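You operate a simulated robot arm through the tools that you are given. There is no shell and no other tool. Be economical: measure what you need, move in short steps, check, and stop when the job is done.

Carry out the task below with a simulated two-armed robot. There is one attempt and no reset: what you move stays moved.

TASK
Hold the small metal bucket on the top of the wide steel bench steady with one hand and put the green ring in it with the other.

Only the result counts: the job must be done as asked and must still hold three seconds after the hand-in. Knocking over, shifting, dropping, spilling or breaking anything else fails it.

THE ROBOT
Two 7-joint arms with two-finger parallel grippers on one trunk, on a base that drives. Base frame: it is fixed to the floor where the robot stands at the start and does not move with it; the origin is under the middle of the robot, x ahead of it, y to its left, z up; the surface under the hand at the start is at about z = 850. Units: mm, rad, N and s.
The left shoulder is at the start at [20, 113, 1222], the right one opposite. With the tool pointing down near the work surface each hand reaches from about 220 to 600 mm from the robot's upright axis, wherever it stands, measured 20 degrees to its own side. Places, roughly: small metal bucket [500, 1500, 1000]. Payload 1.57 kg a hand.
Tool frame (each hand has its own): the origin (TCP) lies between the finger pads and is the grasp point; the fingertips stand 30 mm ahead of it; z points along the fingers, y is the line along which they close. The gripper opens to 80 mm. The fingers are 17 mm wide and 12 mm thick; the gripper's body (40 by 82 mm) begins 80 mm behind the TCP.
Orientation is that of the tool frame in the base frame, as [roll, pitch, yaw] about the fixed x, y, z axes, in that order (R = Rz(yaw) Ry(pitch) Rx(roll)). With the fingers straight down and closing along the base's y, the tool's x points along the base's -x, its y along +y and its z along -z.

THE INTERFACE
- The arms move only by the tool step_arm. It takes "left_steps", "right_steps" or both (then of equal length, played together; a hand with none holds still); each is a list of rows, each a list of 7 numbers: the shift along the base's x, y, z in m, then the turn, a rotation vector about the base's x, y, z in rad, then the closure, from 0 (fully open) to 1 (shut). In form: [[x, y, z, wx, wy, wz, claw], ...]. A call has 1 to 8 rows; each row is the pose to reach, as a shift and turn from the pose commanded when the call began. A row lasts 0.2 s, in which the tool goes at most 50 mm and 0.15 rad; a call with a longer step from one row to the next is refused whole, and so is a gripper value outside its range. Where a pose cannot be reached the arm comes as near as it can. A force on the tool above 40 N (or 10 N above the force at the start of the call, whichever is more), or a blocked arm, ends the call early, and 0.2 s more pass. Each finger travels about 45 mm/s and halts on what it meets, pressing with about 37 N; the grip force reading is that of the motor and also rises with nothing between the fingers. The clock runs only during rows and for 0.2 s after the last one: add rows that repeat a pose to give the fingers time. The reply holds the time, the measured pose of the TCP, the force on the tool along the base axes, the opening and the grip force, in the units named above and with some noise, with the torque about the TCP (base axes, N m) and any sound that the robot's microphone picked up.
- Cameras (640 x 400 px; columns grow to the right, rows downward): "scene" is now at [99, 10.6, 1350.4]; the picture's right is [0.11, -0.99, 0.00], its down [-0.56, -0.06, -0.83] and it looks along [0.82, 0.09, -0.56] (base axes); focal length 253 px, centre (320, 200). "left" rides on the left gripper at [72, 7, -122] in its tool frame; the picture's right is [-0.09, 1.00, 0.00], its down [-0.84, -0.08, -0.54] and it looks along [-0.54, -0.05, 0.84] (tool axes); focal length 238 px, centre (320, 200). "right" rides on the right gripper at [72, -7, -122] in its tool frame; the picture's right is [0.09, 1.00, 0.00], its down [-0.84, 0.08, -0.54] and it looks along [-0.54, 0.05, 0.84] (tool axes); focal length 238 px, centre (320, 200). There is no depth. A picture from a camera that has moved, and an enlarged one, comes with that camera's place and axes in the base frame and with its lens.
- camera(camera): a new picture of that camera. No time passes.
- slide_trunk(by): slides the trunk up (or, below 0, down) by that many mm; the arms and the scene camera ride with it, the base frame stays. It gives what a move gives, with no picture.
- base_move(legs): drives the robot by 1 to 6 legs, each [ahead, left, turn to the left] in mm, mm and rad, along the robot's own axes; the way and the turn of a leg run together, so that a leg with both is an arc; at most 1500 mm and 3.142 rad a leg. The arms and the cameras ride along, it lands a little off, and it stops where it bumps. It gives what a move gives.
- aim_head(pan, tilt): turns the head with the scene camera to pan (to the left, within 1.396 rad either way) and tilt (down, from -0.506 to 1.204), counted from straight ahead of the robot. It gives what a move gives.
- inspect(camera, box): a new picture of the part [left, top, right, bottom] of that camera's present view, enlarged. No time passes.
- sign_off(): hands the job in; it is judged then, once.

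Work in short steps. Places have to be worked out from the pictures, the camera data and where the tool is seen: move nearer, look again, correct. Check each grasp and each placing, and mend what went wrong. You have 120 turns and 88 pictures in all, those below and enlarged ones among them. Open the grippers and draw the arms clear of the work before you hand the job in, unless the task says otherwise; then end with one line.

The tools are called after "Request:" as name(argument=value, ...) on one line, values as JSON. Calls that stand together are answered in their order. step_arm: Moves the arms, as the interface text tells. Its arguments: {"type":"object","properties":{"left_steps":{"type":"array","items":{"type":"array","items":{"type":"number"}}},"right_steps":{"type":"array","items":{"type":"array","items":{"type":"number"}}}},"required":[]} The other tools are called the same way: slide_trunk (by) slides the trunk up or down; base_move (legs) drives the base; aim_head (pan, tilt) turns the head that bears the scene camera; camera (camera) takes a picture; inspect (camera, box) takes an enlarged picture of a part of a camera's view; sign_off () hands the job in.

At the start:

```text
time_s: 0.0
left_eef_pos: [435.4, 151.1, 1129.3]
left_tcp_rot: [-3.141, 0.0, 3.141]
left_wrist_force: [0.9, -0.2, -0.4]
left_moment: [-0.02, 0.0, -0.02]
left_width: 79.9
left_gripper_force: 0.0
right_eef_pos: [433.2, -161.4, 1084.7]
right_tcp_rot: [3.141, 0.0, 3.142]
right_wrist_force: [-0.2, 0.0, -0.5]
right_moment: [-0.01, 0.02, 0.01]
right_width: 79.9
right_gripper_force: 0.0
trunk travel left (down, up): [-275.0, 295.0]
robot x, y, heading: [0.6, 0.4, 0.0]
head pan, tilt: [0.106, 0.597]
```

scene: 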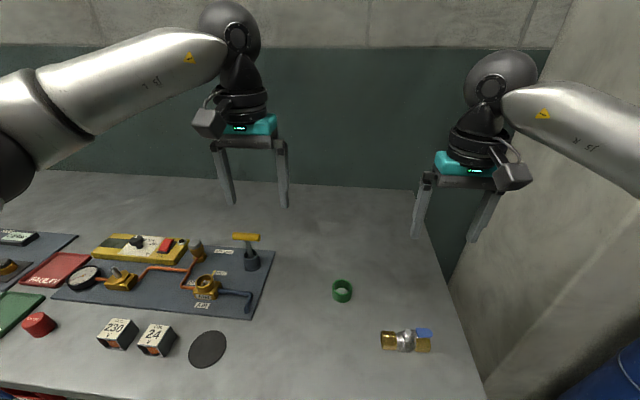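
right: 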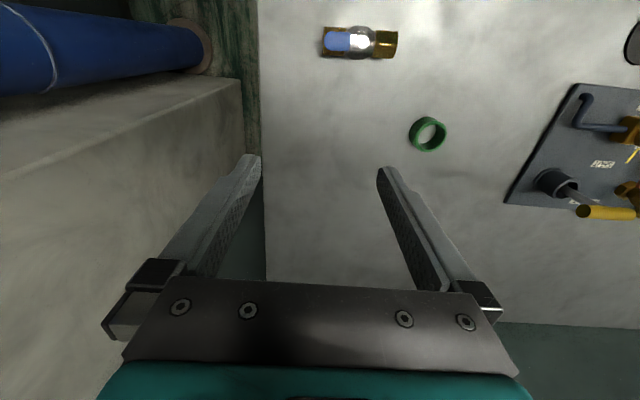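
left: 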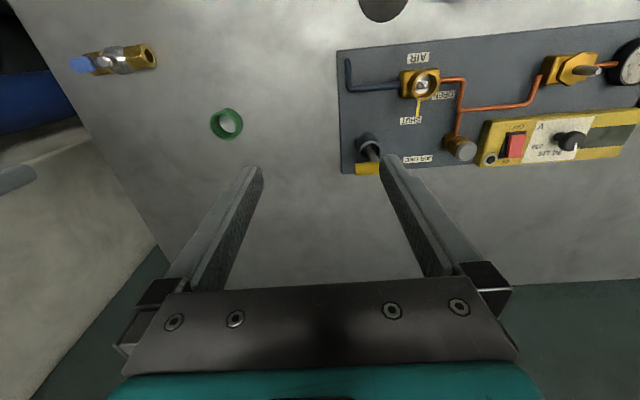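

The green ring looks to be near [457, 0, 860]. I'll look left toward the bucket before planning.

Request:
aim_head(pan=1.25, tilt=0.35)

Request:
camera(camera="scene")

Request:
inspect(camera="left", box=[180, 80, 280, 160])

```text
time_s: 1.4
left_eef_pos: [435.6, 150.3, 1128.6]
left_tcp_rot: [3.141, -0.001, -3.141]
left_wrist_force: [0.0, -0.3, -0.5]
left_moment: [-0.01, -0.01, -0.03]
left_width: 80.0
left_gripper_force: 0.1
right_eef_pos: [434.4, -161.4, 1084.4]
right_tcp_rot: [3.14, -0.001, -3.141]
right_wrist_force: [0.9, 0.3, 0.6]
right_moment: [0.01, 0.0, 0.01]
right_width: 79.9
right_gripper_force: 0.2
trunk travel left (down, up): [-275.0, 295.0]
robot x, y, heading: [-1.1, -1.3, 0.002]
head pan, tilt: [1.25, 0.351]
```

```text
84 pictures are left
camera scene: at [40.5, 89.5, 1372.8], right [0.95, -0.32, 0.0], down [-0.11, -0.33, -0.94], along [0.3, 0.89, -0.34], focal length 253 px, centre (320, 200)
```

scene: 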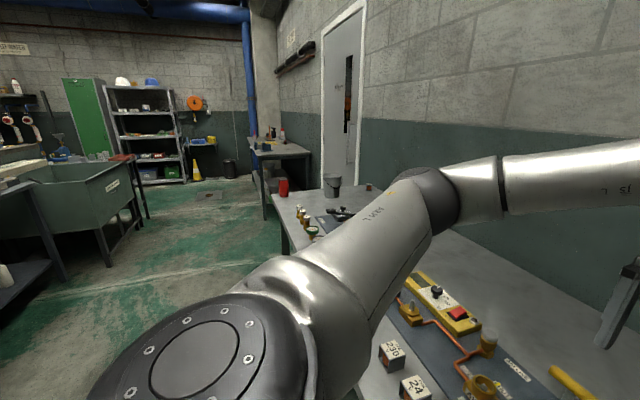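

```text
5.00 times, centred on (230, 120) of left
camera zoom: at [364.0, 156.1, 1250.6], right [0.09, 1.0, 0.0], down [0.84, -0.08, 0.54], along [0.54, -0.05, -0.84], focal length 1192 px, centre (770, 600)
```

zoom: 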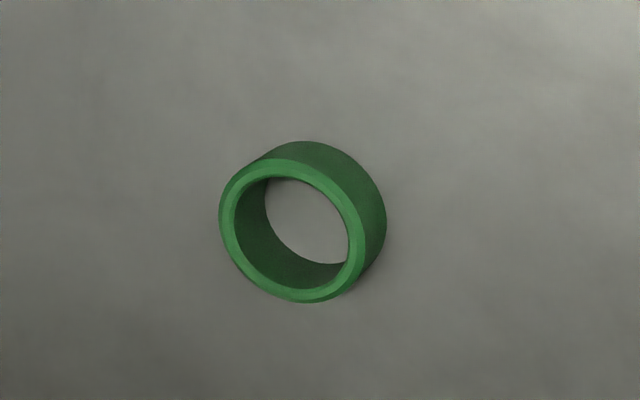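

Ring sits flat at about [456, -6], ~45 mm wide. The bucket is on the bench far to the left. I'll bring the right hand above the ring and shift the left hand away a bit.

Request:
step_arm(right_steps=[[0.005, 0.039, -0.021, 0, 0, 0, 0], [0.011, 0.078, -0.042, 0, 0, 0, 0], [0.016, 0.117, -0.063, 0, 0, 0, 0], [0.022, 0.155, -0.084, 0, 0, 0, 0]], left_steps=[[0, 0.03, 0, 0, 0, 0, 0], [0, 0.06, 0, 0, 0, 0, 0], [0, 0.09, 0, 0, 0, 0, 0], [0, 0.09, 0, 0, 0, 0, 0]])

Request:
camera(camera="right")

```text
time_s: 2.4
left_eef_pos: [435.2, 239.8, 1128.3]
left_tcp_rot: [-3.142, -0.002, 3.14]
left_wrist_force: [-0.2, 0.0, -0.1]
left_moment: [-0.02, 0.0, 0.02]
left_width: 80.3
left_gripper_force: 0.1
right_eef_pos: [455.6, -4.8, 999.0]
right_tcp_rot: [3.141, -0.001, 3.141]
right_wrist_force: [0.4, 0.3, 0.4]
right_moment: [0.0, 0.05, 0.03]
right_width: 80.1
right_gripper_force: 0.0
trunk travel left (down, up): [-275.0, 295.0]
robot x, y, heading: [0.4, -0.7, 0.003]
head pan, tilt: [1.25, 0.351]
```

```text
82 pictures are left
camera right: at [383.1, -11.7, 1120.5], right [-0.09, 1.0, 0.0], down [0.84, 0.08, 0.54], along [0.54, 0.05, -0.84], focal length 238 px, centre (320, 200)
```

right: 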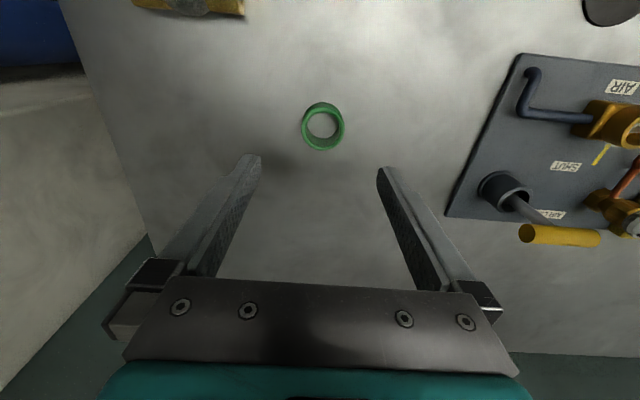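

Ring is at about [455, -2]. Descend to 890.

Request:
step_arm(right_steps=[[0, 0.0025, -0.04, 0, 0, 0, 0], [0, 0.0025, -0.08, 0, 0, 0, 0], [0, 0.0025, -0.11, 0, 0, 0, 0], [0, 0.0025, -0.11, 0, 0, 0, 0]])

Request:
camera(camera="right")

```text
time_s: 3.4
left_eef_pos: [435.4, 241.0, 1129.2]
left_tcp_rot: [3.14, 0.0, -3.141]
left_wrist_force: [-0.7, 0.0, 0.3]
left_moment: [-0.02, -0.01, -0.01]
left_width: 80.0
left_gripper_force: 0.0
right_eef_pos: [454.8, -4.1, 889.5]
right_tcp_rot: [-3.141, 0.0, 3.141]
right_wrist_force: [0.5, 0.5, 0.4]
right_moment: [0.02, -0.03, 0.01]
right_width: 79.8
right_gripper_force: 0.1
trunk travel left (down, up): [-275.0, 295.0]
robot x, y, heading: [-1.1, -0.7, -0.003]
head pan, tilt: [1.25, 0.351]
```

```text
81 pictures are left
camera right: at [382.5, -10.2, 1011.8], right [-0.09, 1.0, 0.0], down [0.84, 0.08, 0.54], along [0.54, 0.05, -0.84], focal length 238 px, centre (320, 200)
```

right: 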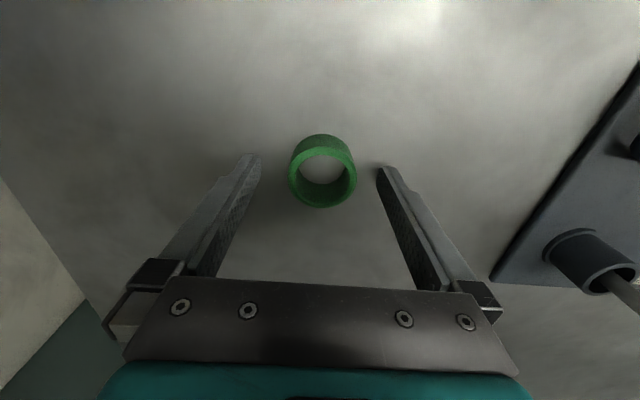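

Ring is centred between the fingers. Lower 5 mm and close.

Request:
step_arm(right_steps=[[0, 0, -0.005, 0, 0, 0, 0], [0, 0, -0.005, 0, 0, 0, 1], [0, 0, -0.005, 0, 0, 0, 1], [0, 0, -0.005, 0, 0, 0, 1], [0, 0, -0.005, 0, 0, 0, 1], [0, 0, -0.005, 0, 0, 0, 1]])

Request:
camera(camera="right")

```text
time_s: 4.8
left_eef_pos: [435.2, 240.4, 1129.4]
left_tcp_rot: [3.141, -0.001, -3.14]
left_wrist_force: [0.1, 0.1, -0.2]
left_moment: [-0.01, -0.01, 0.0]
left_width: 80.1
left_gripper_force: 0.1
right_eef_pos: [455.5, -3.3, 885.1]
right_tcp_rot: [3.141, -0.001, -3.141]
right_wrist_force: [-0.2, -1.2, -0.9]
right_moment: [-0.03, -0.01, 0.03]
right_width: 42.8
right_gripper_force: 37.2
trunk travel left (down, up): [-275.0, 295.0]
robot x, y, heading: [1.4, -4.5, -0.001]
head pan, tilt: [1.25, 0.351]
```

```text
80 pictures are left
camera right: at [382.8, -10.2, 1007.1], right [-0.09, 1.0, 0.0], down [0.84, 0.08, 0.54], along [0.54, 0.05, -0.84], focal length 238 px, centre (320, 200)
```

right: 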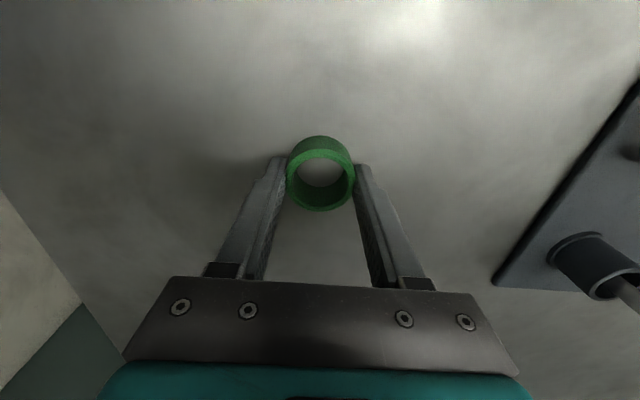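

Gripped at 42.8 mm. Lift straight up 200 mm.

Request:
step_arm(right_steps=[[0, 0, 0.03, 0, 0, 0, 1], [0, 0, 0.07, 0, 0, 0, 1], [0, 0, 0.11, 0, 0, 0, 1], [0, 0, 0.15, 0, 0, 0, 1], [0, -0.02, 0.19, 0, 0, 0, 1], [0, -0.06, 0.215, 0, 0, 0, 1], [0, -0.1, 0.235, 0, 0, 0, 1]])

Request:
camera(camera="right")

Request:
aim_head(pan=1.39, tilt=0.6)

Request:
camera(camera="scene")

```text
time_s: 6.4
left_eef_pos: [434.9, 238.9, 1129.6]
left_tcp_rot: [3.14, 0.001, 3.14]
left_wrist_force: [-0.2, 0.3, 0.1]
left_moment: [0.03, -0.01, -0.03]
left_width: 80.1
left_gripper_force: 0.1
right_eef_pos: [455.8, -104.1, 1121.3]
right_tcp_rot: [-3.141, -0.001, 3.14]
right_wrist_force: [0.6, -0.3, -1.1]
right_moment: [0.04, -0.03, 0.03]
right_width: 42.9
right_gripper_force: 37.0
trunk travel left (down, up): [-275.0, 295.0]
robot x, y, heading: [1.7, -4.9, -0.001]
head pan, tilt: [1.25, 0.351]
```

```text
79 pictures are left
camera right: at [383.1, -111.2, 1242.8], right [-0.09, 1.0, 0.0], down [0.84, 0.08, 0.54], along [0.54, 0.05, -0.84], focal length 238 px, centre (320, 200)
```

right: 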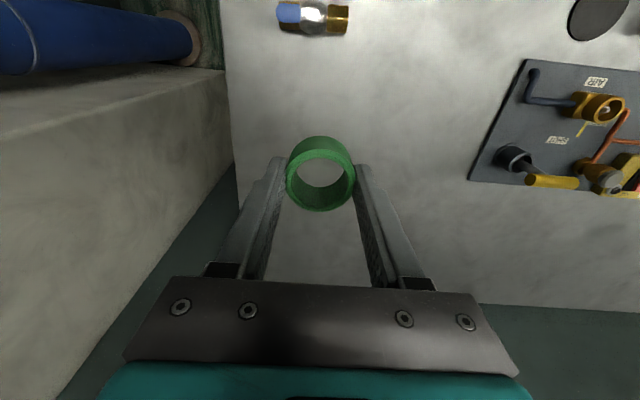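

```text
time_s: 7.1
left_eef_pos: [435.7, 240.4, 1129.9]
left_tcp_rot: [-3.141, -0.001, 3.141]
left_wrist_force: [-0.1, 0.3, -0.1]
left_moment: [-0.05, 0.0, -0.01]
left_width: 79.9
left_gripper_force: 0.0
right_eef_pos: [454.8, -103.4, 1119.9]
right_tcp_rot: [3.141, 0.0, 3.141]
right_wrist_force: [0.0, 0.3, 0.2]
right_moment: [-0.01, -0.04, -0.01]
right_width: 42.5
right_gripper_force: 37.6
trunk travel left (down, up): [-275.0, 295.0]
robot x, y, heading: [0.1, -0.0, -0.0]
head pan, tilt: [1.389, 0.6]
```

```text
78 pictures are left
camera scene: at [27.0, 88.1, 1350.1], right [0.98, -0.18, 0.0], down [-0.1, -0.56, -0.83], along [0.15, 0.81, -0.56], focal length 253 px, centre (320, 200)
```

scene: 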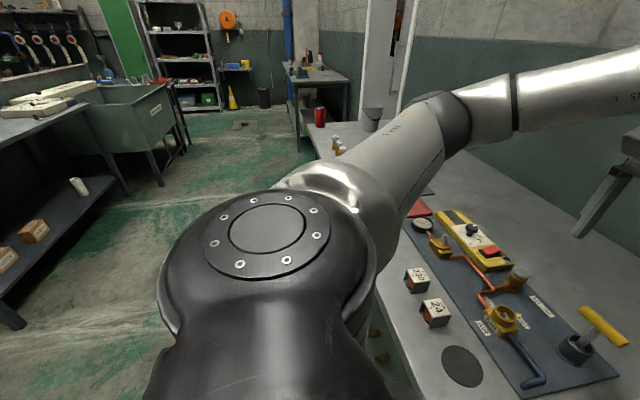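

The ring is held and the floor to the left along the bench is clear. I'll drive 800 mm left and look again.

Request:
base_move(legs=[[0, 800, 0]])

Request:
aim_head(pan=0.9, tilt=0.5)

Request:
camera(camera="scene")

```text
time_s: 11.4
left_eef_pos: [437.2, 1033.9, 1129.6]
left_tcp_rot: [3.141, 0.001, 3.139]
left_wrist_force: [0.2, -0.5, -0.1]
left_moment: [-0.01, -0.03, 0.01]
left_width: 80.3
left_gripper_force: 0.0
right_eef_pos: [456.1, 691.1, 1120.1]
right_tcp_rot: [-3.141, -0.001, 3.139]
right_wrist_force: [-0.4, 0.9, -0.5]
right_moment: [0.02, -0.02, -0.01]
right_width: 42.3
right_gripper_force: 36.8
trunk travel left (down, up): [-275.0, 295.0]
robot x, y, heading: [2.6, 792.2, 0.001]
head pan, tilt: [1.389, 0.6]
```

```text
time_s: 12.3
left_eef_pos: [436.8, 1034.4, 1128.9]
left_tcp_rot: [3.141, 0.0, 3.14]
left_wrist_force: [1.0, 0.1, 0.2]
left_moment: [0.0, -0.02, 0.0]
left_width: 79.9
left_gripper_force: 0.1
right_eef_pos: [456.1, 689.5, 1120.1]
right_tcp_rot: [-3.14, 0.0, 3.139]
right_wrist_force: [0.8, -0.5, -0.2]
right_moment: [0.01, 0.0, 0.01]
right_width: 42.6
right_gripper_force: 36.8
trunk travel left (down, up): [-275.0, 295.0]
robot x, y, heading: [-0.9, 797.2, 0.0]
head pan, tilt: [0.901, 0.499]
```

```text
77 pictures are left
camera scene: at [67.8, 866.3, 1359.1], right [0.78, -0.62, 0.0], down [-0.3, -0.38, -0.88], along [0.55, 0.69, -0.48], focal length 253 px, centre (320, 200)
```

scene: 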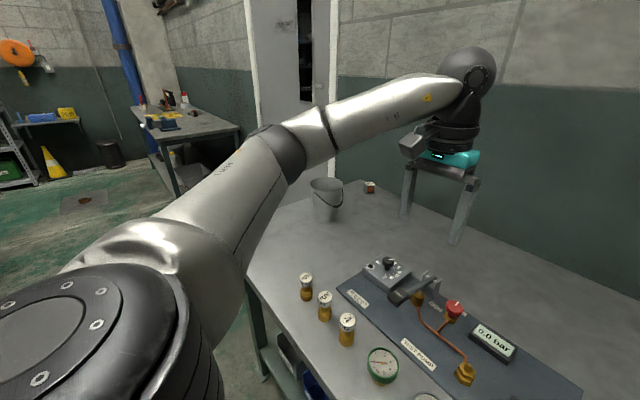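

The bucket stands near [600, 1492] with its rim about z≈977 and ~130 mm across, handle hanging. I'll drive a further 690 mm left, hands well above it.

Request:
base_move(legs=[[0, 690, 0]])

Request:
aim_head(pan=0.0, tilt=0.6)

Request:
camera(camera="scene")

Request:
camera(camera="left")

```text
time_s: 16.1
left_eef_pos: [442.0, 1712.8, 1128.6]
left_tcp_rot: [-3.141, 0.0, 3.131]
left_wrist_force: [-0.4, 0.3, 0.2]
left_moment: [0.01, 0.0, 0.02]
left_width: 79.8
left_gripper_force: 0.1
right_eef_pos: [458.3, 1369.2, 1120.6]
right_tcp_rot: [-3.142, 0.0, 3.131]
right_wrist_force: [1.1, 0.1, -1.4]
right_moment: [-0.05, -0.04, 0.0]
right_width: 42.4
right_gripper_force: 37.0
trunk travel left (down, up): [-275.0, 295.0]
robot x, y, heading: [4.6, 1474.6, -0.013]
head pan, tilt: [0.901, 0.499]
```

```text
time_s: 17.3
left_eef_pos: [442.6, 1714.1, 1128.9]
left_tcp_rot: [3.141, -0.001, 3.131]
left_wrist_force: [0.4, 0.2, 0.4]
left_moment: [0.0, -0.02, -0.01]
left_width: 79.9
left_gripper_force: 0.1
right_eef_pos: [458.9, 1370.3, 1120.1]
right_tcp_rot: [3.141, 0.0, 3.131]
right_wrist_force: [-0.1, -0.5, -0.3]
right_moment: [-0.01, 0.01, 0.02]
right_width: 42.3
right_gripper_force: 37.2
trunk travel left (down, up): [-275.0, 295.0]
robot x, y, heading: [5.1, 1477.0, -0.011]
head pan, tilt: [0.0, 0.6]
```

```text
76 pictures are left
camera scene: at [103.5, 1477.9, 1350.0], right [-0.01, -1.0, 0.0], down [-0.56, 0.01, -0.83], along [0.83, -0.01, -0.56], focal length 253 px, centre (320, 200)
```

scene: 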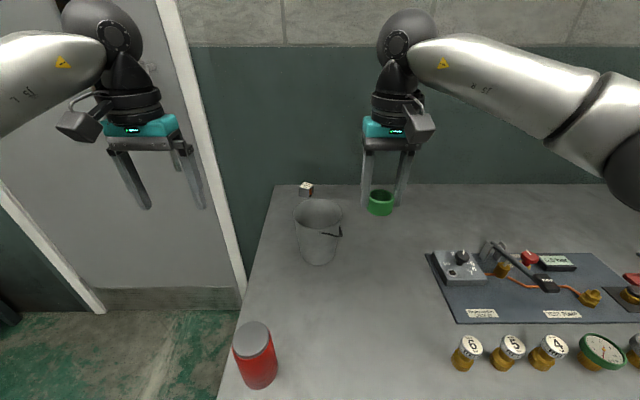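

```text
75 pictures are left
camera left: at [370.4, 1719.9, 1250.8], right [0.1, 0.99, 0.0], down [0.84, -0.09, 0.54], along [0.54, -0.06, -0.84], focal length 238 px, centre (320, 200)
```

left: 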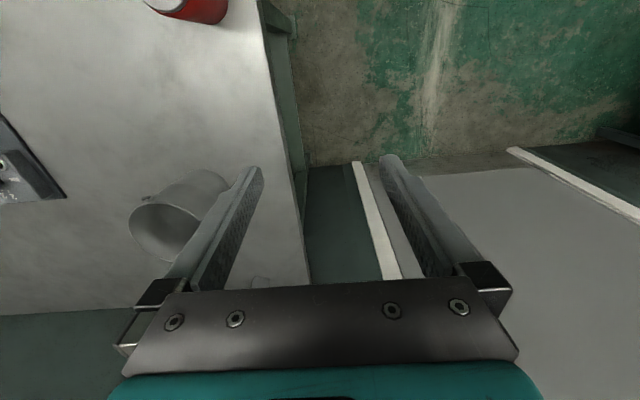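

The bucket is now in front. I'll enlarge both views of it.

Request:
inspect(camera="scene", box=[270, 175, 370, 275])

Request:
inspect(camera="left", box=[110, 150, 270, 280])

```text
4.00 times, centred on (320, 225) of scene
camera zoom: at [103.5, 1477.9, 1350.0], right [-0.01, -1.0, 0.0], down [-0.56, 0.01, -0.83], along [0.83, -0.01, -0.56], focal length 1013 px, centre (320, 100)
```

zoom: 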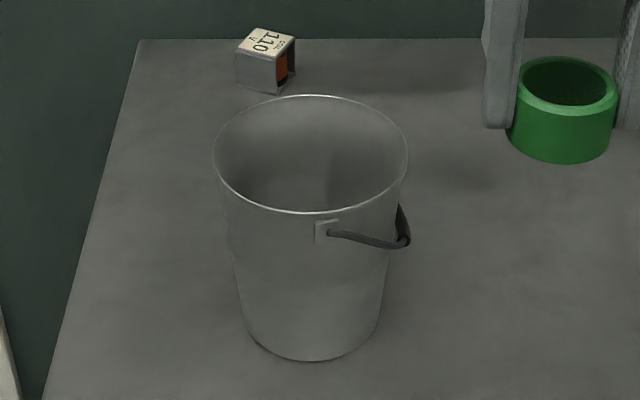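

```text
3.08 times, centred on (190, 215) of left
camera zoom: at [370.4, 1719.9, 1250.8], right [0.1, 0.99, 0.0], down [0.84, -0.09, 0.54], along [0.54, -0.06, -0.84], focal length 733 px, centre (720, 154)
```

zoom: 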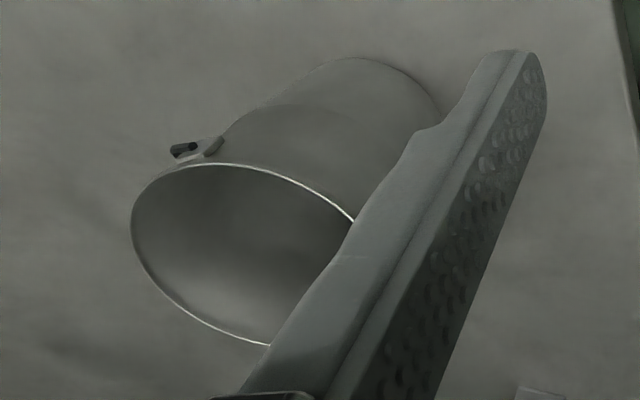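

Bucket: rim centre ≈[590, 1478], rim z≈986, rim radius ≈58, standing on z=850; the handle hangs on the -y side, so the +y wall is free. I bring the open left hand above the +y rim, tilted slightly to match the wall's slope, staying above the rim.

Request:
step_arm(left_steps=[[0.025, -0.03, -0.01, -0.015, 0, 0, 0], [0.05, -0.06, -0.02, -0.03, 0, 0, 0], [0.075, -0.09, -0.03, -0.045, 0, 0, 0], [0.1, -0.12, -0.04, -0.06, 0, 0, 0], [0.125, -0.15, -0.05, -0.075, 0, 0, 0], [0.148, -0.179, -0.06, -0.09, 0, 0, 0], [0.148, -0.179, -0.06, -0.09, 0, 0, 0]])

Request:
camera(camera="left")

Request:
camera(camera="scene")

```text
time_s: 18.9
left_eef_pos: [577.9, 1544.1, 1070.5]
left_tcp_rot: [-3.052, 0.0, 3.128]
left_wrist_force: [0.4, -0.4, -0.8]
left_moment: [0.03, 0.01, -0.03]
left_width: 80.0
left_gripper_force: 0.0
left hand out of reach, approached as far as the arm can: row 6, 7
right_eef_pos: [459.1, 1368.8, 1121.1]
right_tcp_rot: [3.14, -0.002, 3.131]
right_wrist_force: [-0.9, -0.8, 0.6]
right_moment: [0.03, 0.01, 0.0]
right_width: 41.7
right_gripper_force: 37.0
trunk travel left (down, up): [-275.0, 295.0]
robot x, y, heading: [5.2, 1477.5, -0.01]
head pan, tilt: [0.0, 0.6]
```

```text
72 pictures are left
camera left: at [506.3, 1560.9, 1190.9], right [0.1, 0.99, -0.09], down [0.84, -0.04, 0.55], along [0.54, -0.13, -0.83], focal length 238 px, centre (320, 200)
```

left: 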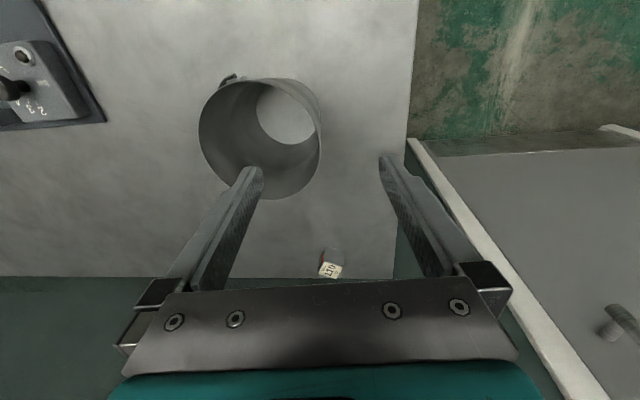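

```text
71 pictures are left
camera scene: at [103.5, 1476.9, 1350.0], right [-0.01, -1.0, 0.0], down [-0.56, 0.01, -0.83], along [0.82, -0.01, -0.56], focal length 253 px, centre (320, 200)
```

scene: 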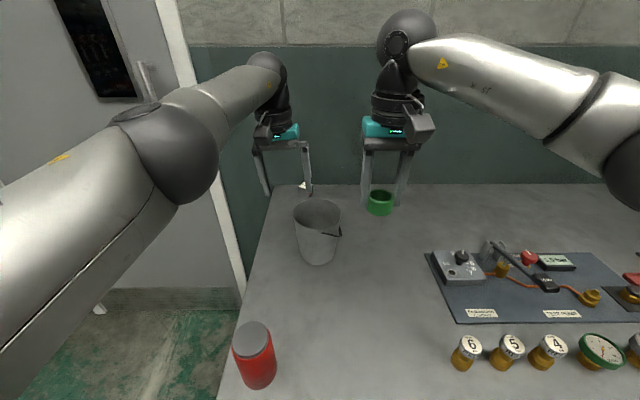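

The arm ends ~15 mm short, and the bucket is confirmed at about [583, 1480]. I'll check the gap in front of the base before moving a little forward.

Request:
aim_head(pan=0.0, tilt=1.2)

Request:
camera(camera="scene")

```text
time_s: 19.9
left_eef_pos: [578.1, 1543.3, 1071.2]
left_tcp_rot: [-3.05, -0.001, 3.131]
left_wrist_force: [-1.0, -1.0, -0.1]
left_moment: [0.0, -0.01, 0.03]
left_width: 79.7
left_gripper_force: 0.0
right_eef_pos: [458.5, 1369.7, 1120.9]
right_tcp_rot: [-3.142, -0.001, 3.131]
right_wrist_force: [0.7, 0.0, -0.8]
right_moment: [0.0, 0.01, -0.01]
right_width: 42.0
right_gripper_force: 37.1
trunk travel left (down, up): [-275.0, 295.0]
robot x, y, heading: [5.0, 1476.6, -0.007]
head pan, tilt: [0.0, 1.201]
```

```text
70 pictures are left
camera scene: at [71.1, 1478.1, 1305.4], right [-0.01, -1.0, 0.0], down [-0.93, 0.01, -0.36], along [0.36, 0.0, -0.93], focal length 253 px, centre (320, 200)
```

scene: 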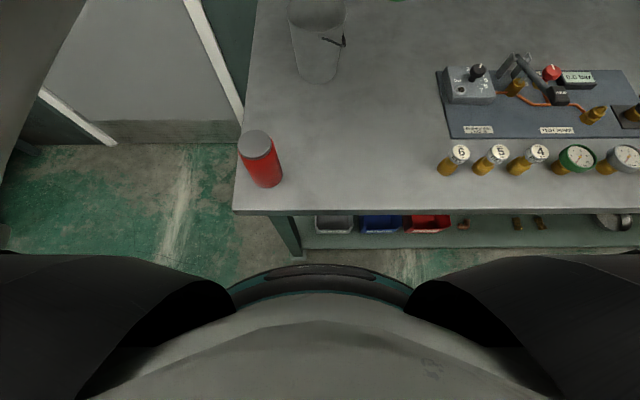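

Front gap looks like ~60 mm to the lower shelf; I advance 40 mm (hands stay above everything).

Request:
base_move(legs=[[40, 0, 0]])

Request:
aim_head(pan=0.0, tilt=0.6)

Request:
camera(camera="left")

Request:
inspect(camera="scene", box=[240, 100, 440, 300])

```text
time_s: 20.8
left_eef_pos: [619.8, 1543.6, 1070.6]
left_tcp_rot: [-3.053, 0.0, 3.132]
left_wrist_force: [0.4, -1.1, -0.4]
left_moment: [0.0, 0.02, 0.01]
left_width: 79.9
left_gripper_force: 0.1
right_eef_pos: [499.0, 1369.9, 1118.3]
right_tcp_rot: [-3.14, -0.003, 3.129]
right_wrist_force: [0.8, 0.3, -0.5]
right_moment: [0.03, 0.01, -0.01]
right_width: 42.2
right_gripper_force: 36.7
trunk travel left (down, up): [-275.0, 295.0]
robot x, y, heading: [44.2, 1474.3, -0.008]
head pan, tilt: [0.0, 1.201]
```

```text
time_s: 21.8
left_eef_pos: [616.9, 1543.3, 1070.1]
left_tcp_rot: [-3.052, 0.002, 3.131]
left_wrist_force: [0.1, -0.1, 0.0]
left_moment: [0.0, -0.03, -0.04]
left_width: 79.9
left_gripper_force: 0.1
right_eef_pos: [498.2, 1369.5, 1120.3]
right_tcp_rot: [-3.141, 0.0, 3.131]
right_wrist_force: [-0.8, 0.8, 0.3]
right_moment: [0.02, -0.01, -0.02]
right_width: 42.2
right_gripper_force: 36.6
trunk travel left (down, up): [-275.0, 295.0]
robot x, y, heading: [42.1, 1477.5, -0.01]
head pan, tilt: [0.0, 0.6]
```

```text
69 pictures are left
camera left: at [545.9, 1561.3, 1190.9], right [0.1, 0.99, -0.09], down [0.84, -0.04, 0.55], along [0.54, -0.13, -0.83], focal length 238 px, centre (320, 200)
```

left: 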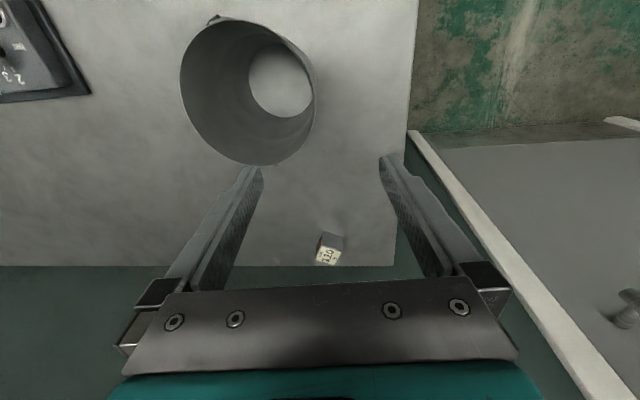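

```text
2.00 times, centred on (340, 200) of scene
camera zoom: at [143.2, 1477.3, 1349.9], right [-0.01, -1.0, 0.0], down [-0.57, 0.01, -0.82], along [0.82, -0.01, -0.57], focal length 507 px, centre (280, 200)
```

zoom: 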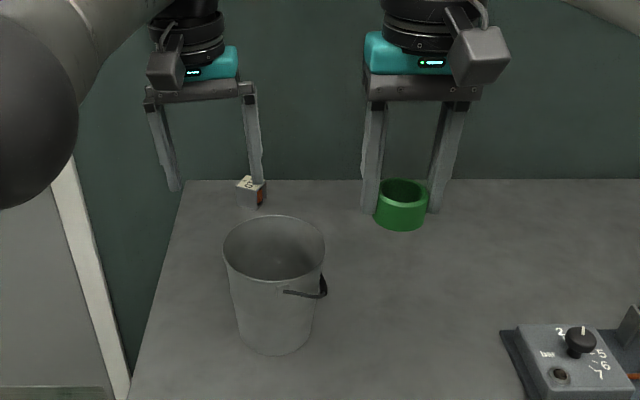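

Bucket rim centre ≈[580, 1482], R≈57. Move the left hand to straddle over [580, 1538] at z 1030, fingertips just above the rim, then check.

Request:
step_arm(left_steps=[[-0.02, -0.003, 0, 0, 0, 0, 0], [-0.037, -0.0055, 0, 0, 0, 0, 0], [-0.037, -0.0055, -0.025, 0, 0, 0, 0], [-0.037, -0.0055, -0.04, 0, 0, 0, 0], [-0.037, -0.0055, -0.04, 0, 0, 0, 0]])

Request:
camera(camera="left")

Request:
inspect(camera="scene", box=[240, 100, 440, 300])

Request:
camera(camera="right")

```text
time_s: 23.0
left_eef_pos: [581.1, 1537.8, 1030.6]
left_tcp_rot: [-3.051, -0.001, 3.131]
left_wrist_force: [1.0, -0.9, 0.4]
left_moment: [0.0, 0.06, 0.0]
left_width: 80.2
left_gripper_force: 0.1
right_eef_pos: [499.2, 1369.2, 1120.2]
right_tcp_rot: [-3.141, -0.001, 3.128]
right_wrist_force: [-0.1, 0.0, -0.1]
right_moment: [0.0, 0.04, 0.05]
right_width: 42.0
right_gripper_force: 37.4
trunk travel left (down, up): [-275.0, 295.0]
robot x, y, heading: [45.9, 1476.0, -0.013]
head pan, tilt: [0.0, 0.6]
```

```text
67 pictures are left
camera left: at [508.8, 1555.6, 1150.8], right [0.1, 0.99, -0.09], down [0.84, -0.04, 0.55], along [0.54, -0.13, -0.83], focal length 238 px, centre (320, 200)
```

left: 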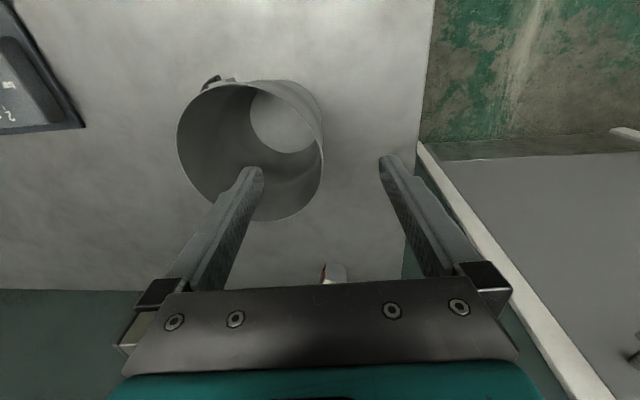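

```text
2.00 times, centred on (340, 200) of scene
camera zoom: at [143.2, 1477.3, 1350.0], right [-0.01, -1.0, 0.0], down [-0.56, 0.01, -0.83], along [0.83, -0.01, -0.56], focal length 507 px, centre (280, 200)
```

zoom: 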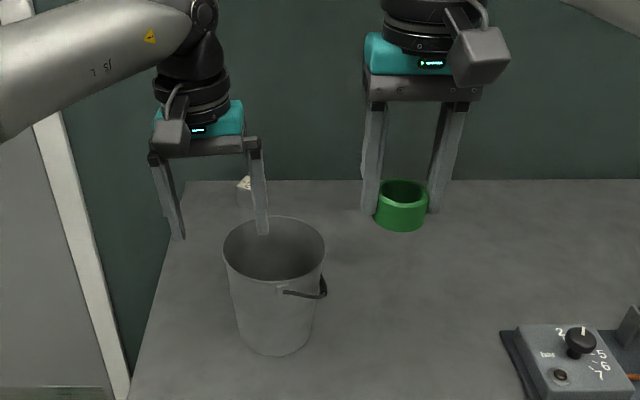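

```text
65 pictures are left
camera right: at [426.2, 1362.6, 1242.2], right [-0.08, 1.0, 0.0], down [0.84, 0.07, 0.54], along [0.54, 0.04, -0.84], focal length 238 px, centre (320, 200)
```

right: 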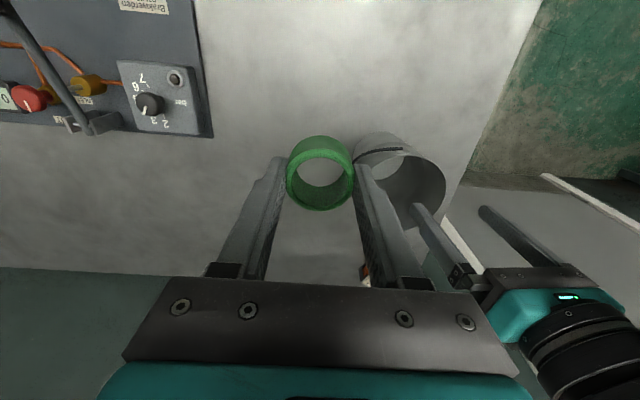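

The wall is centred between the fingers. Lower 40 mm and part-close to about 24 mm opening, then check the centring.

Request:
step_arm(left_steps=[[0, 0, -0.02, 0, 0, 0, 0], [0, 0, -0.04, 0, 0, 0, 0], [0, 0, -0.04, 0, 0, 0, 0.3], [0, 0, -0.04, 0, 0, 0, 0.6], [0, 0, -0.04, 0, 0, 0, 0.7], [0, 0, -0.04, 0, 0, 0, 0.7], [0, 0, -0.04, 0, 0, 0, 0.7]])

Request:
inspect(camera="left", box=[160, 50, 420, 290])

Request:
inspect(camera="scene", box=[260, 130, 380, 250])

```text
time_s: 24.6
left_eef_pos: [581.1, 1536.5, 991.3]
left_tcp_rot: [-3.051, 0.003, 3.13]
left_wrist_force: [-1.5, -0.1, 0.1]
left_moment: [-0.02, 0.0, 0.02]
left_width: 24.0
left_gripper_force: 0.1
right_eef_pos: [499.7, 1369.6, 1120.9]
right_tcp_rot: [-3.141, 0.0, 3.13]
right_wrist_force: [0.2, -0.4, -0.5]
right_moment: [-0.06, 0.04, -0.03]
right_width: 41.8
right_gripper_force: 36.7
trunk travel left (down, up): [-275.0, 295.0]
robot x, y, heading: [45.0, 1478.3, -0.011]
head pan, tilt: [0.0, 0.6]
```

```text
1.67 times, centred on (290, 170) of left
camera zoom: at [509.3, 1555.3, 1110.9], right [0.1, 0.99, -0.09], down [0.84, -0.04, 0.55], along [0.54, -0.13, -0.83], focal length 397 px, centre (370, 250)
```

zoom: 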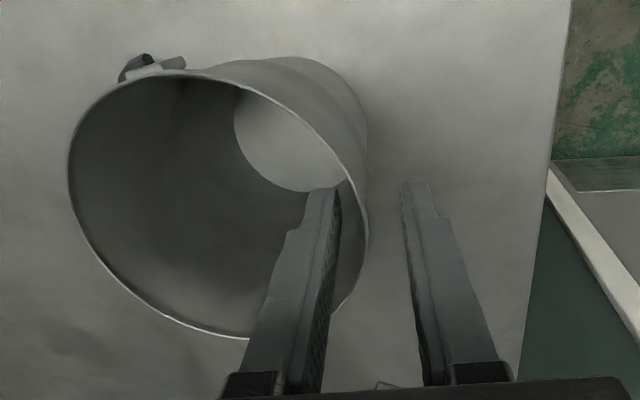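

```text
3.33 times, centred on (320, 190) of scene
camera zoom: at [143.2, 1477.3, 1350.0], right [-0.01, -1.0, 0.0], down [-0.56, 0.01, -0.83], along [0.83, -0.01, -0.56], focal length 844 px, centre (320, 233)
```

zoom: 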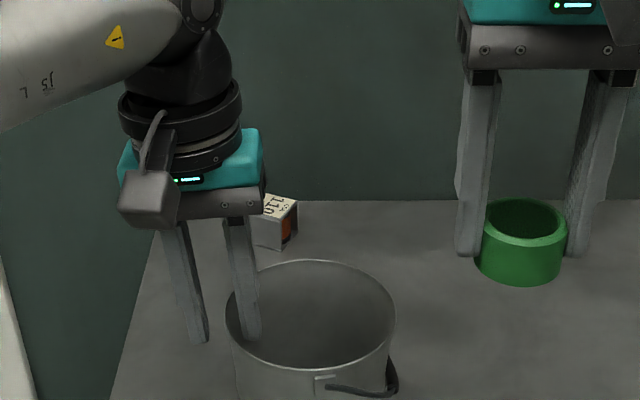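

The rim passes right through the grasp point. Close on the wall.

Request:
step_arm(left_steps=[[0, 0, 0, 0, 0, 0, 0.85], [0, 0, 0, 0, 0, 0, 1], [0, 0, 0, 0, 0, 0, 1], [0, 0, 0, 0, 0, 0, 1], [0, 0, 0, 0, 0, 0, 1]])

Request:
inspect(camera="left", box=[160, 50, 420, 290])

Request:
inspect(camera="scene", box=[260, 130, 380, 250])

```text
time_s: 25.8
left_eef_pos: [580.3, 1538.6, 990.8]
left_tcp_rot: [-3.052, 0.001, 3.131]
left_wrist_force: [0.4, -2.3, 1.6]
left_moment: [-0.36, 0.13, 0.08]
left_width: 4.0
left_gripper_force: 25.0
right_eef_pos: [497.9, 1369.1, 1122.1]
right_tcp_rot: [-3.141, -0.001, 3.128]
right_wrist_force: [-0.2, -0.1, -0.1]
right_moment: [0.03, -0.02, 0.03]
right_width: 42.0
right_gripper_force: 37.0
trunk travel left (down, up): [-275.0, 295.0]
robot x, y, heading: [42.4, 1476.1, -0.01]
head pan, tilt: [0.0, 0.6]
```

```text
1.67 times, centred on (290, 170) of left
camera zoom: at [509.2, 1554.9, 1111.2], right [0.1, 0.99, -0.09], down [0.84, -0.04, 0.55], along [0.54, -0.13, -0.83], focal length 397 px, centre (370, 250)
```

zoom: 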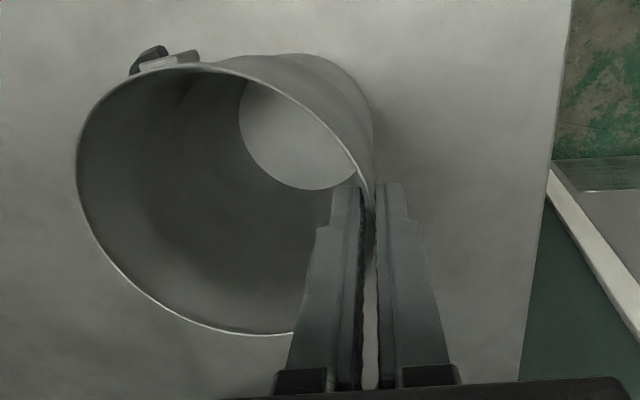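

```text
3.33 times, centred on (320, 190) of scene
camera zoom: at [143.1, 1477.1, 1350.0], right [-0.01, -1.0, 0.0], down [-0.56, 0.01, -0.83], along [0.83, -0.01, -0.56], focal length 844 px, centre (320, 233)
```

zoom: 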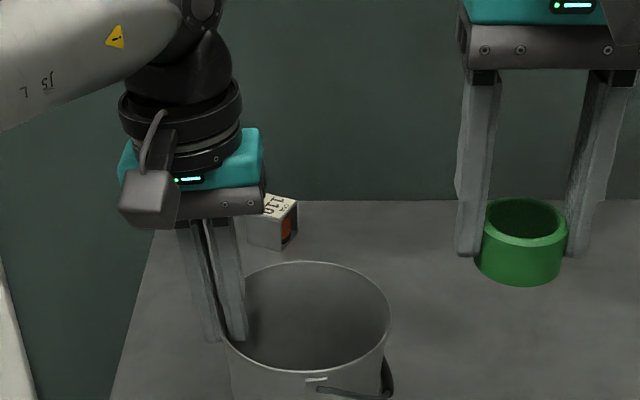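

Left hand holds the bucket wall (4 mm, gripped); bucket moved only ~3 mm. Now turn the right hand 90° in place, well clear, so its narrow side faces the left hand.

Request:
step_arm(right_steps=[[0, 0, 0, 0, 0, 0.14, 1], [0, 0, 0, 0, 0, 0.28, 1], [0, 0, 0, 0, 0, 0.42, 1], [0, 0, 0, 0, 0, 0.56, 1], [0, 0, 0, 0, 0, 0.7, 1], [0, 0, 0, 0, 0, 0.84, 1], [0, 0, 0, 0, 0, 0.98, 1], [0, 0, 0, 0, 0, 1.12, 1]])

Request:
step_arm(right_steps=[[0, 0, 0, 0, 0, 0.15, 1], [0, 0, 0, 0, 0, 0.3, 1], [0, 0, 0, 0, 0, 0.45, 1], [0, 0, 0, 0, 0, 0.45, 1]])

Request:
camera(camera="scene")

```text
time_s: 27.6
left_eef_pos: [578.7, 1535.7, 990.5]
left_tcp_rot: [-3.058, 0.004, 3.132]
left_wrist_force: [-0.6, 0.5, 5.3]
left_moment: [-0.18, -0.04, 0.03]
left_width: 4.2
left_gripper_force: 25.3
right_eef_pos: [452.0, 1328.5, 1122.9]
right_tcp_rot: [3.129, -0.002, -2.257]
right_wrist_force: [-0.7, -1.3, -0.2]
right_moment: [0.08, -0.11, 0.0]
right_width: 41.5
right_gripper_force: 36.9
right hand out of reach, approached as far as the arm can: row 6, 7, 8
trunk travel left (down, up): [-275.0, 295.0]
robot x, y, heading: [43.2, 1479.2, -0.009]
head pan, tilt: [0.0, 0.6]
```

```text
time_s: 28.6
left_eef_pos: [581.4, 1537.2, 990.2]
left_tcp_rot: [-3.053, 0.001, 3.131]
left_wrist_force: [1.2, 0.5, 6.1]
left_moment: [-0.39, 0.26, -0.06]
left_width: 4.0
left_gripper_force: 24.6
right_eef_pos: [366.9, 1390.2, 1126.2]
right_tcp_rot: [3.131, -0.005, -1.809]
right_wrist_force: [-0.2, 0.9, -0.9]
right_moment: [-0.02, 0.0, 0.01]
right_width: 41.5
right_gripper_force: 36.9
right hand out of reach, approached as far as the arm can: row 1, 2, 3, 4
trunk travel left (down, up): [-275.0, 295.0]
robot x, y, heading: [43.9, 1474.5, -0.008]
head pan, tilt: [0.0, 0.6]
```

```text
60 pictures are left
camera scene: at [142.6, 1477.2, 1350.1], right [-0.01, -1.0, 0.0], down [-0.56, 0.01, -0.83], along [0.83, -0.01, -0.56], focal length 253 px, centre (320, 200)
```

scene: 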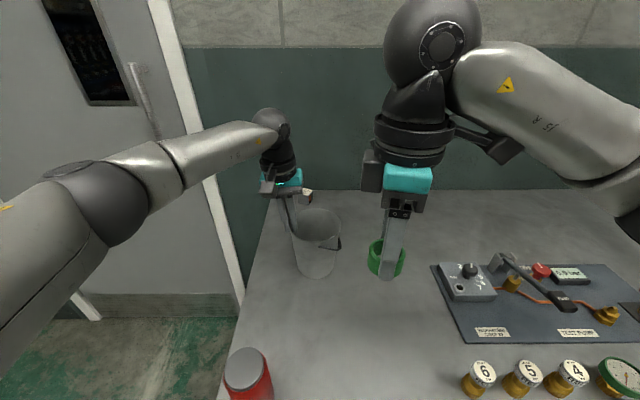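

The +90° turn hits the wrist limit, so I turn the right hand back to its original yaw and will instead lean it toward -y.

Request:
step_arm(right_steps=[[0.01, -0.01, 0, 0, 0, -0.14, 1], [0.03, -0.02, 0, 0, 0, -0.28, 1], [0.045, -0.03, 0, 0, 0, -0.42, 1], [0.06, -0.04, 0, 0, 0, -0.56, 1], [0.075, -0.04, 0, 0, 0, -0.7, 1], [0.09, -0.04, 0, 0, 0, -0.84, 1], [0.1, -0.03, 0, 0, 0, -0.98, 1], [0.11, -0.02, 0, 0, 0, -1.12, 1]])

Request:
camera(camera="scene")

```text
time_s: 30.4
left_eef_pos: [580.5, 1537.6, 990.8]
left_tcp_rot: [-3.051, 0.001, 3.131]
left_wrist_force: [0.5, 3.4, 6.9]
left_moment: [-0.28, -0.18, 0.05]
left_width: 4.0
left_gripper_force: 24.6
right_eef_pos: [478.4, 1368.3, 1125.9]
right_tcp_rot: [3.129, -0.006, -2.927]
right_wrist_force: [0.4, -0.1, -1.2]
right_moment: [-0.03, 0.03, 0.02]
right_width: 41.9
right_gripper_force: 37.7
trunk travel left (down, up): [-275.0, 295.0]
robot x, y, heading: [44.2, 1474.7, -0.012]
head pan, tilt: [0.0, 0.6]
```

```text
59 pictures are left
camera scene: at [142.7, 1477.8, 1350.1], right [-0.01, -1.0, 0.0], down [-0.56, 0.01, -0.83], along [0.83, -0.01, -0.56], focal length 253 px, centre (320, 200)
```

scene: 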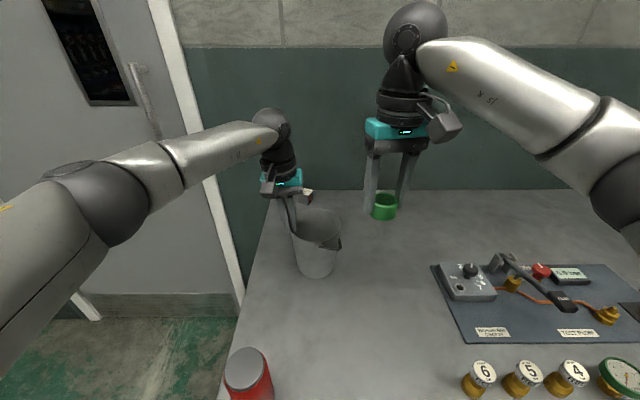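

Now lean the right hand (wrist toward -y, 0.35 rad), straighten yaw, and move to a pre-pose on a slanted approach line: [580, 1425, 1130].

Request:
step_arm(right_steps=[[0.02, 0.011, 0.001, 0.07, 0.0074, -0.042, 1], [0.04, 0.022, 0.002, 0.14, 0.0148, -0.084, 1], [0.06, 0.034, 0.003, 0.21, 0.022, -0.126, 1], [0.08, 0.045, 0.004, 0.28, 0.03, -0.168, 1], [0.1016, 0.057, 0.004, 0.35, 0.037, -0.21, 1], [0.1016, 0.057, 0.004, 0.35, 0.037, -0.21, 1]])

Request:
camera(camera="scene")

Request:
camera(camera="right")

```text
time_s: 31.8
left_eef_pos: [579.6, 1538.2, 990.7]
left_tcp_rot: [-3.051, 0.002, 3.132]
left_wrist_force: [0.1, 2.4, 7.5]
left_moment: [-0.23, -0.15, 0.06]
left_width: 4.3
left_gripper_force: 24.7
right_eef_pos: [580.0, 1425.2, 1131.1]
right_tcp_rot: [2.78, -0.002, -3.139]
right_wrist_force: [-0.1, -0.5, 0.0]
right_moment: [-0.01, 0.01, 0.02]
right_width: 41.2
right_gripper_force: 37.1
trunk travel left (down, up): [-275.0, 295.0]
robot x, y, heading: [47.3, 1476.9, -0.013]
head pan, tilt: [0.0, 0.6]
```

```text
58 pictures are left
camera scene: at [142.7, 1477.7, 1350.1], right [-0.01, -1.0, 0.0], down [-0.56, 0.01, -0.83], along [0.83, -0.01, -0.56], focal length 253 px, centre (320, 200)
```

scene: 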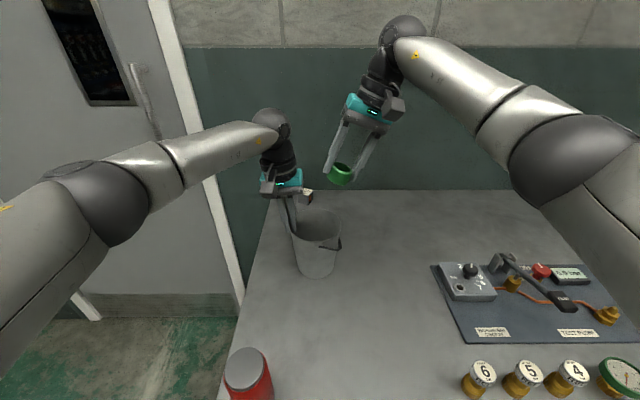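

```text
57 pictures are left
camera right: at [509.1, 1375.0, 1242.6], right [-0.09, 0.93, 0.35], down [0.84, -0.12, 0.53], along [0.54, 0.35, -0.77], focal length 238 px, centre (320, 200)
```

right: 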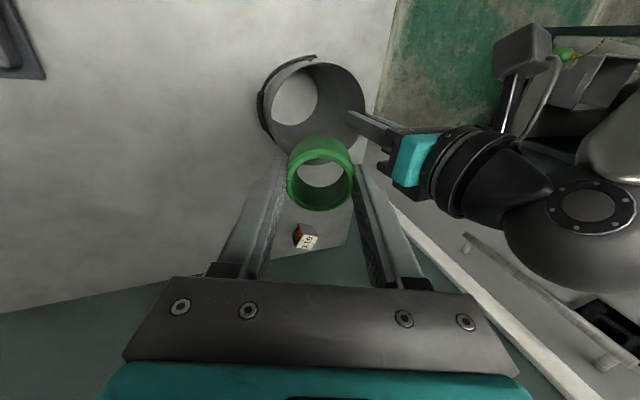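

Lined up. Descend along the slant halfway (z 1062) and look.

Request:
step_arm(right_steps=[[0, 0.012, -0.034, 0, 0, 0, 1], [0, 0.024, -0.069, 0, 0, 0, 1], [0, 0.024, -0.069, 0, 0, 0, 1]])

Request:
camera(camera="right")

Request:
inspect(camera="scene", box=[240, 90, 420, 290])

```text
time_s: 32.6
left_eef_pos: [581.6, 1538.2, 990.7]
left_tcp_rot: [-3.052, 0.001, 3.131]
left_wrist_force: [0.1, 1.7, 6.3]
left_moment: [-0.28, -0.15, 0.02]
left_width: 4.1
left_gripper_force: 24.8
right_eef_pos: [580.7, 1450.5, 1061.7]
right_tcp_rot: [2.777, -0.003, -3.138]
right_wrist_force: [1.4, 0.1, -0.3]
right_moment: [0.0, 0.04, -0.01]
right_width: 41.8
right_gripper_force: 36.9
trunk travel left (down, up): [-275.0, 295.0]
robot x, y, heading: [43.6, 1473.9, -0.011]
head pan, tilt: [0.0, 0.6]
```

```text
56 pictures are left
camera right: at [508.4, 1398.9, 1173.4], right [-0.09, 0.93, 0.35], down [0.84, -0.12, 0.53], along [0.54, 0.35, -0.77], focal length 238 px, centre (320, 200)
```

right: 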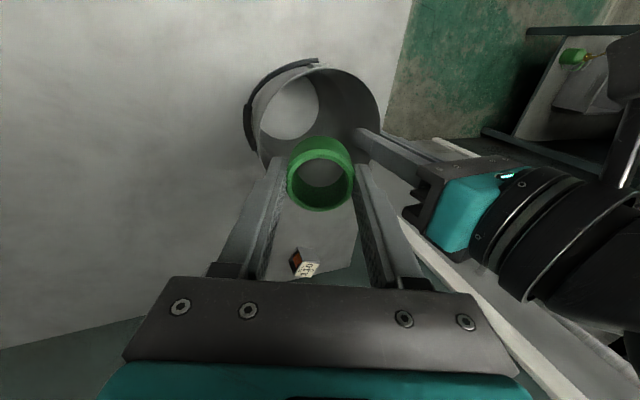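

```text
2.00 times, centred on (330, 190) of scene
camera zoom: at [142.7, 1477.7, 1350.1], right [-0.01, -1.0, 0.0], down [-0.56, 0.01, -0.83], along [0.83, -0.01, -0.56], focal length 507 px, centre (300, 220)
```

zoom: 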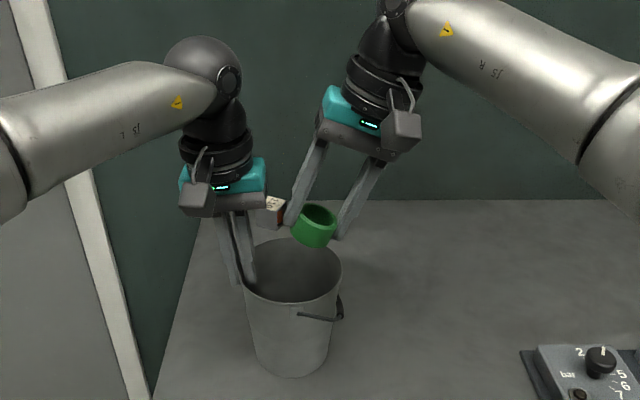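

Centre confirmed at ≈[578, 1479]. Continue down the slant to z≈1000 so the ring is inside the mouth.

Request:
step_arm(right_steps=[[-0.001, 0.01, -0.03, 0, 0, 0, 1], [-0.002, 0.021, -0.061, 0, 0, 0, 1], [-0.002, 0.021, -0.061, 0, 0, 0, 1]])

Request:
camera(camera="right")

Request:
inspect(camera="scene", box=[240, 90, 420, 290])

Request:
camera(camera="left")

```text
time_s: 33.4
left_eef_pos: [579.5, 1537.2, 990.9]
left_tcp_rot: [-3.051, 0.002, 3.131]
left_wrist_force: [-0.4, 1.5, 6.4]
left_moment: [-0.23, 0.03, 0.05]
left_width: 4.4
left_gripper_force: 24.6
right_eef_pos: [578.5, 1469.5, 999.7]
right_tcp_rot: [2.779, -0.002, -3.138]
right_wrist_force: [0.4, -0.1, -1.0]
right_moment: [0.0, -0.02, 0.02]
right_width: 41.3
right_gripper_force: 36.7
trunk travel left (down, up): [-275.0, 295.0]
robot x, y, heading: [41.7, 1477.6, -0.009]
head pan, tilt: [0.0, 0.6]
```

```text
54 pictures are left
camera right: at [506.1, 1419.9, 1112.0], right [-0.09, 0.93, 0.35], down [0.84, -0.12, 0.53], along [0.54, 0.35, -0.77], focal length 238 px, centre (320, 200)
```

right: 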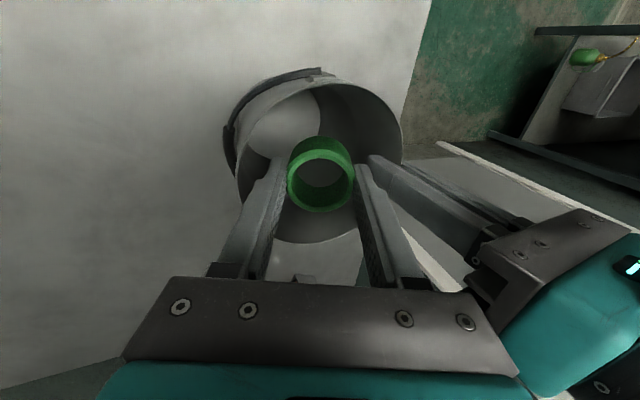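

```text
2.00 times, centred on (330, 190) of scene
camera zoom: at [142.7, 1477.7, 1350.1], right [-0.01, -1.0, 0.0], down [-0.56, 0.01, -0.83], along [0.83, -0.01, -0.56], focal length 507 px, centre (300, 220)
```

zoom: 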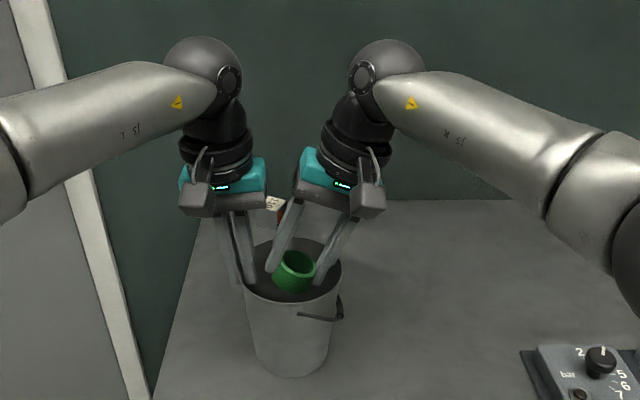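

```text
52 pictures are left
camera left: at [508.9, 1555.6, 1111.1], right [0.1, 0.99, -0.09], down [0.84, -0.04, 0.55], along [0.54, -0.13, -0.83], focal length 238 px, centre (320, 200)
```

left: 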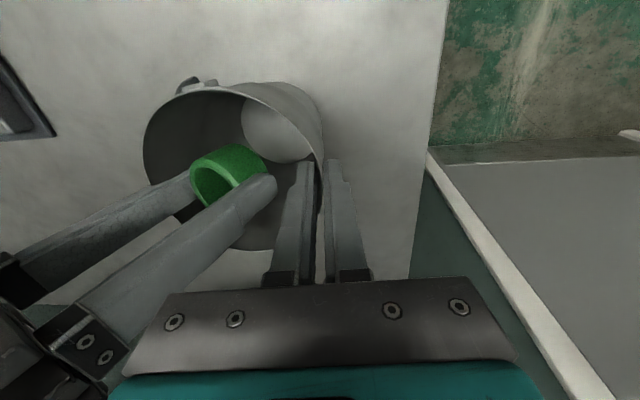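

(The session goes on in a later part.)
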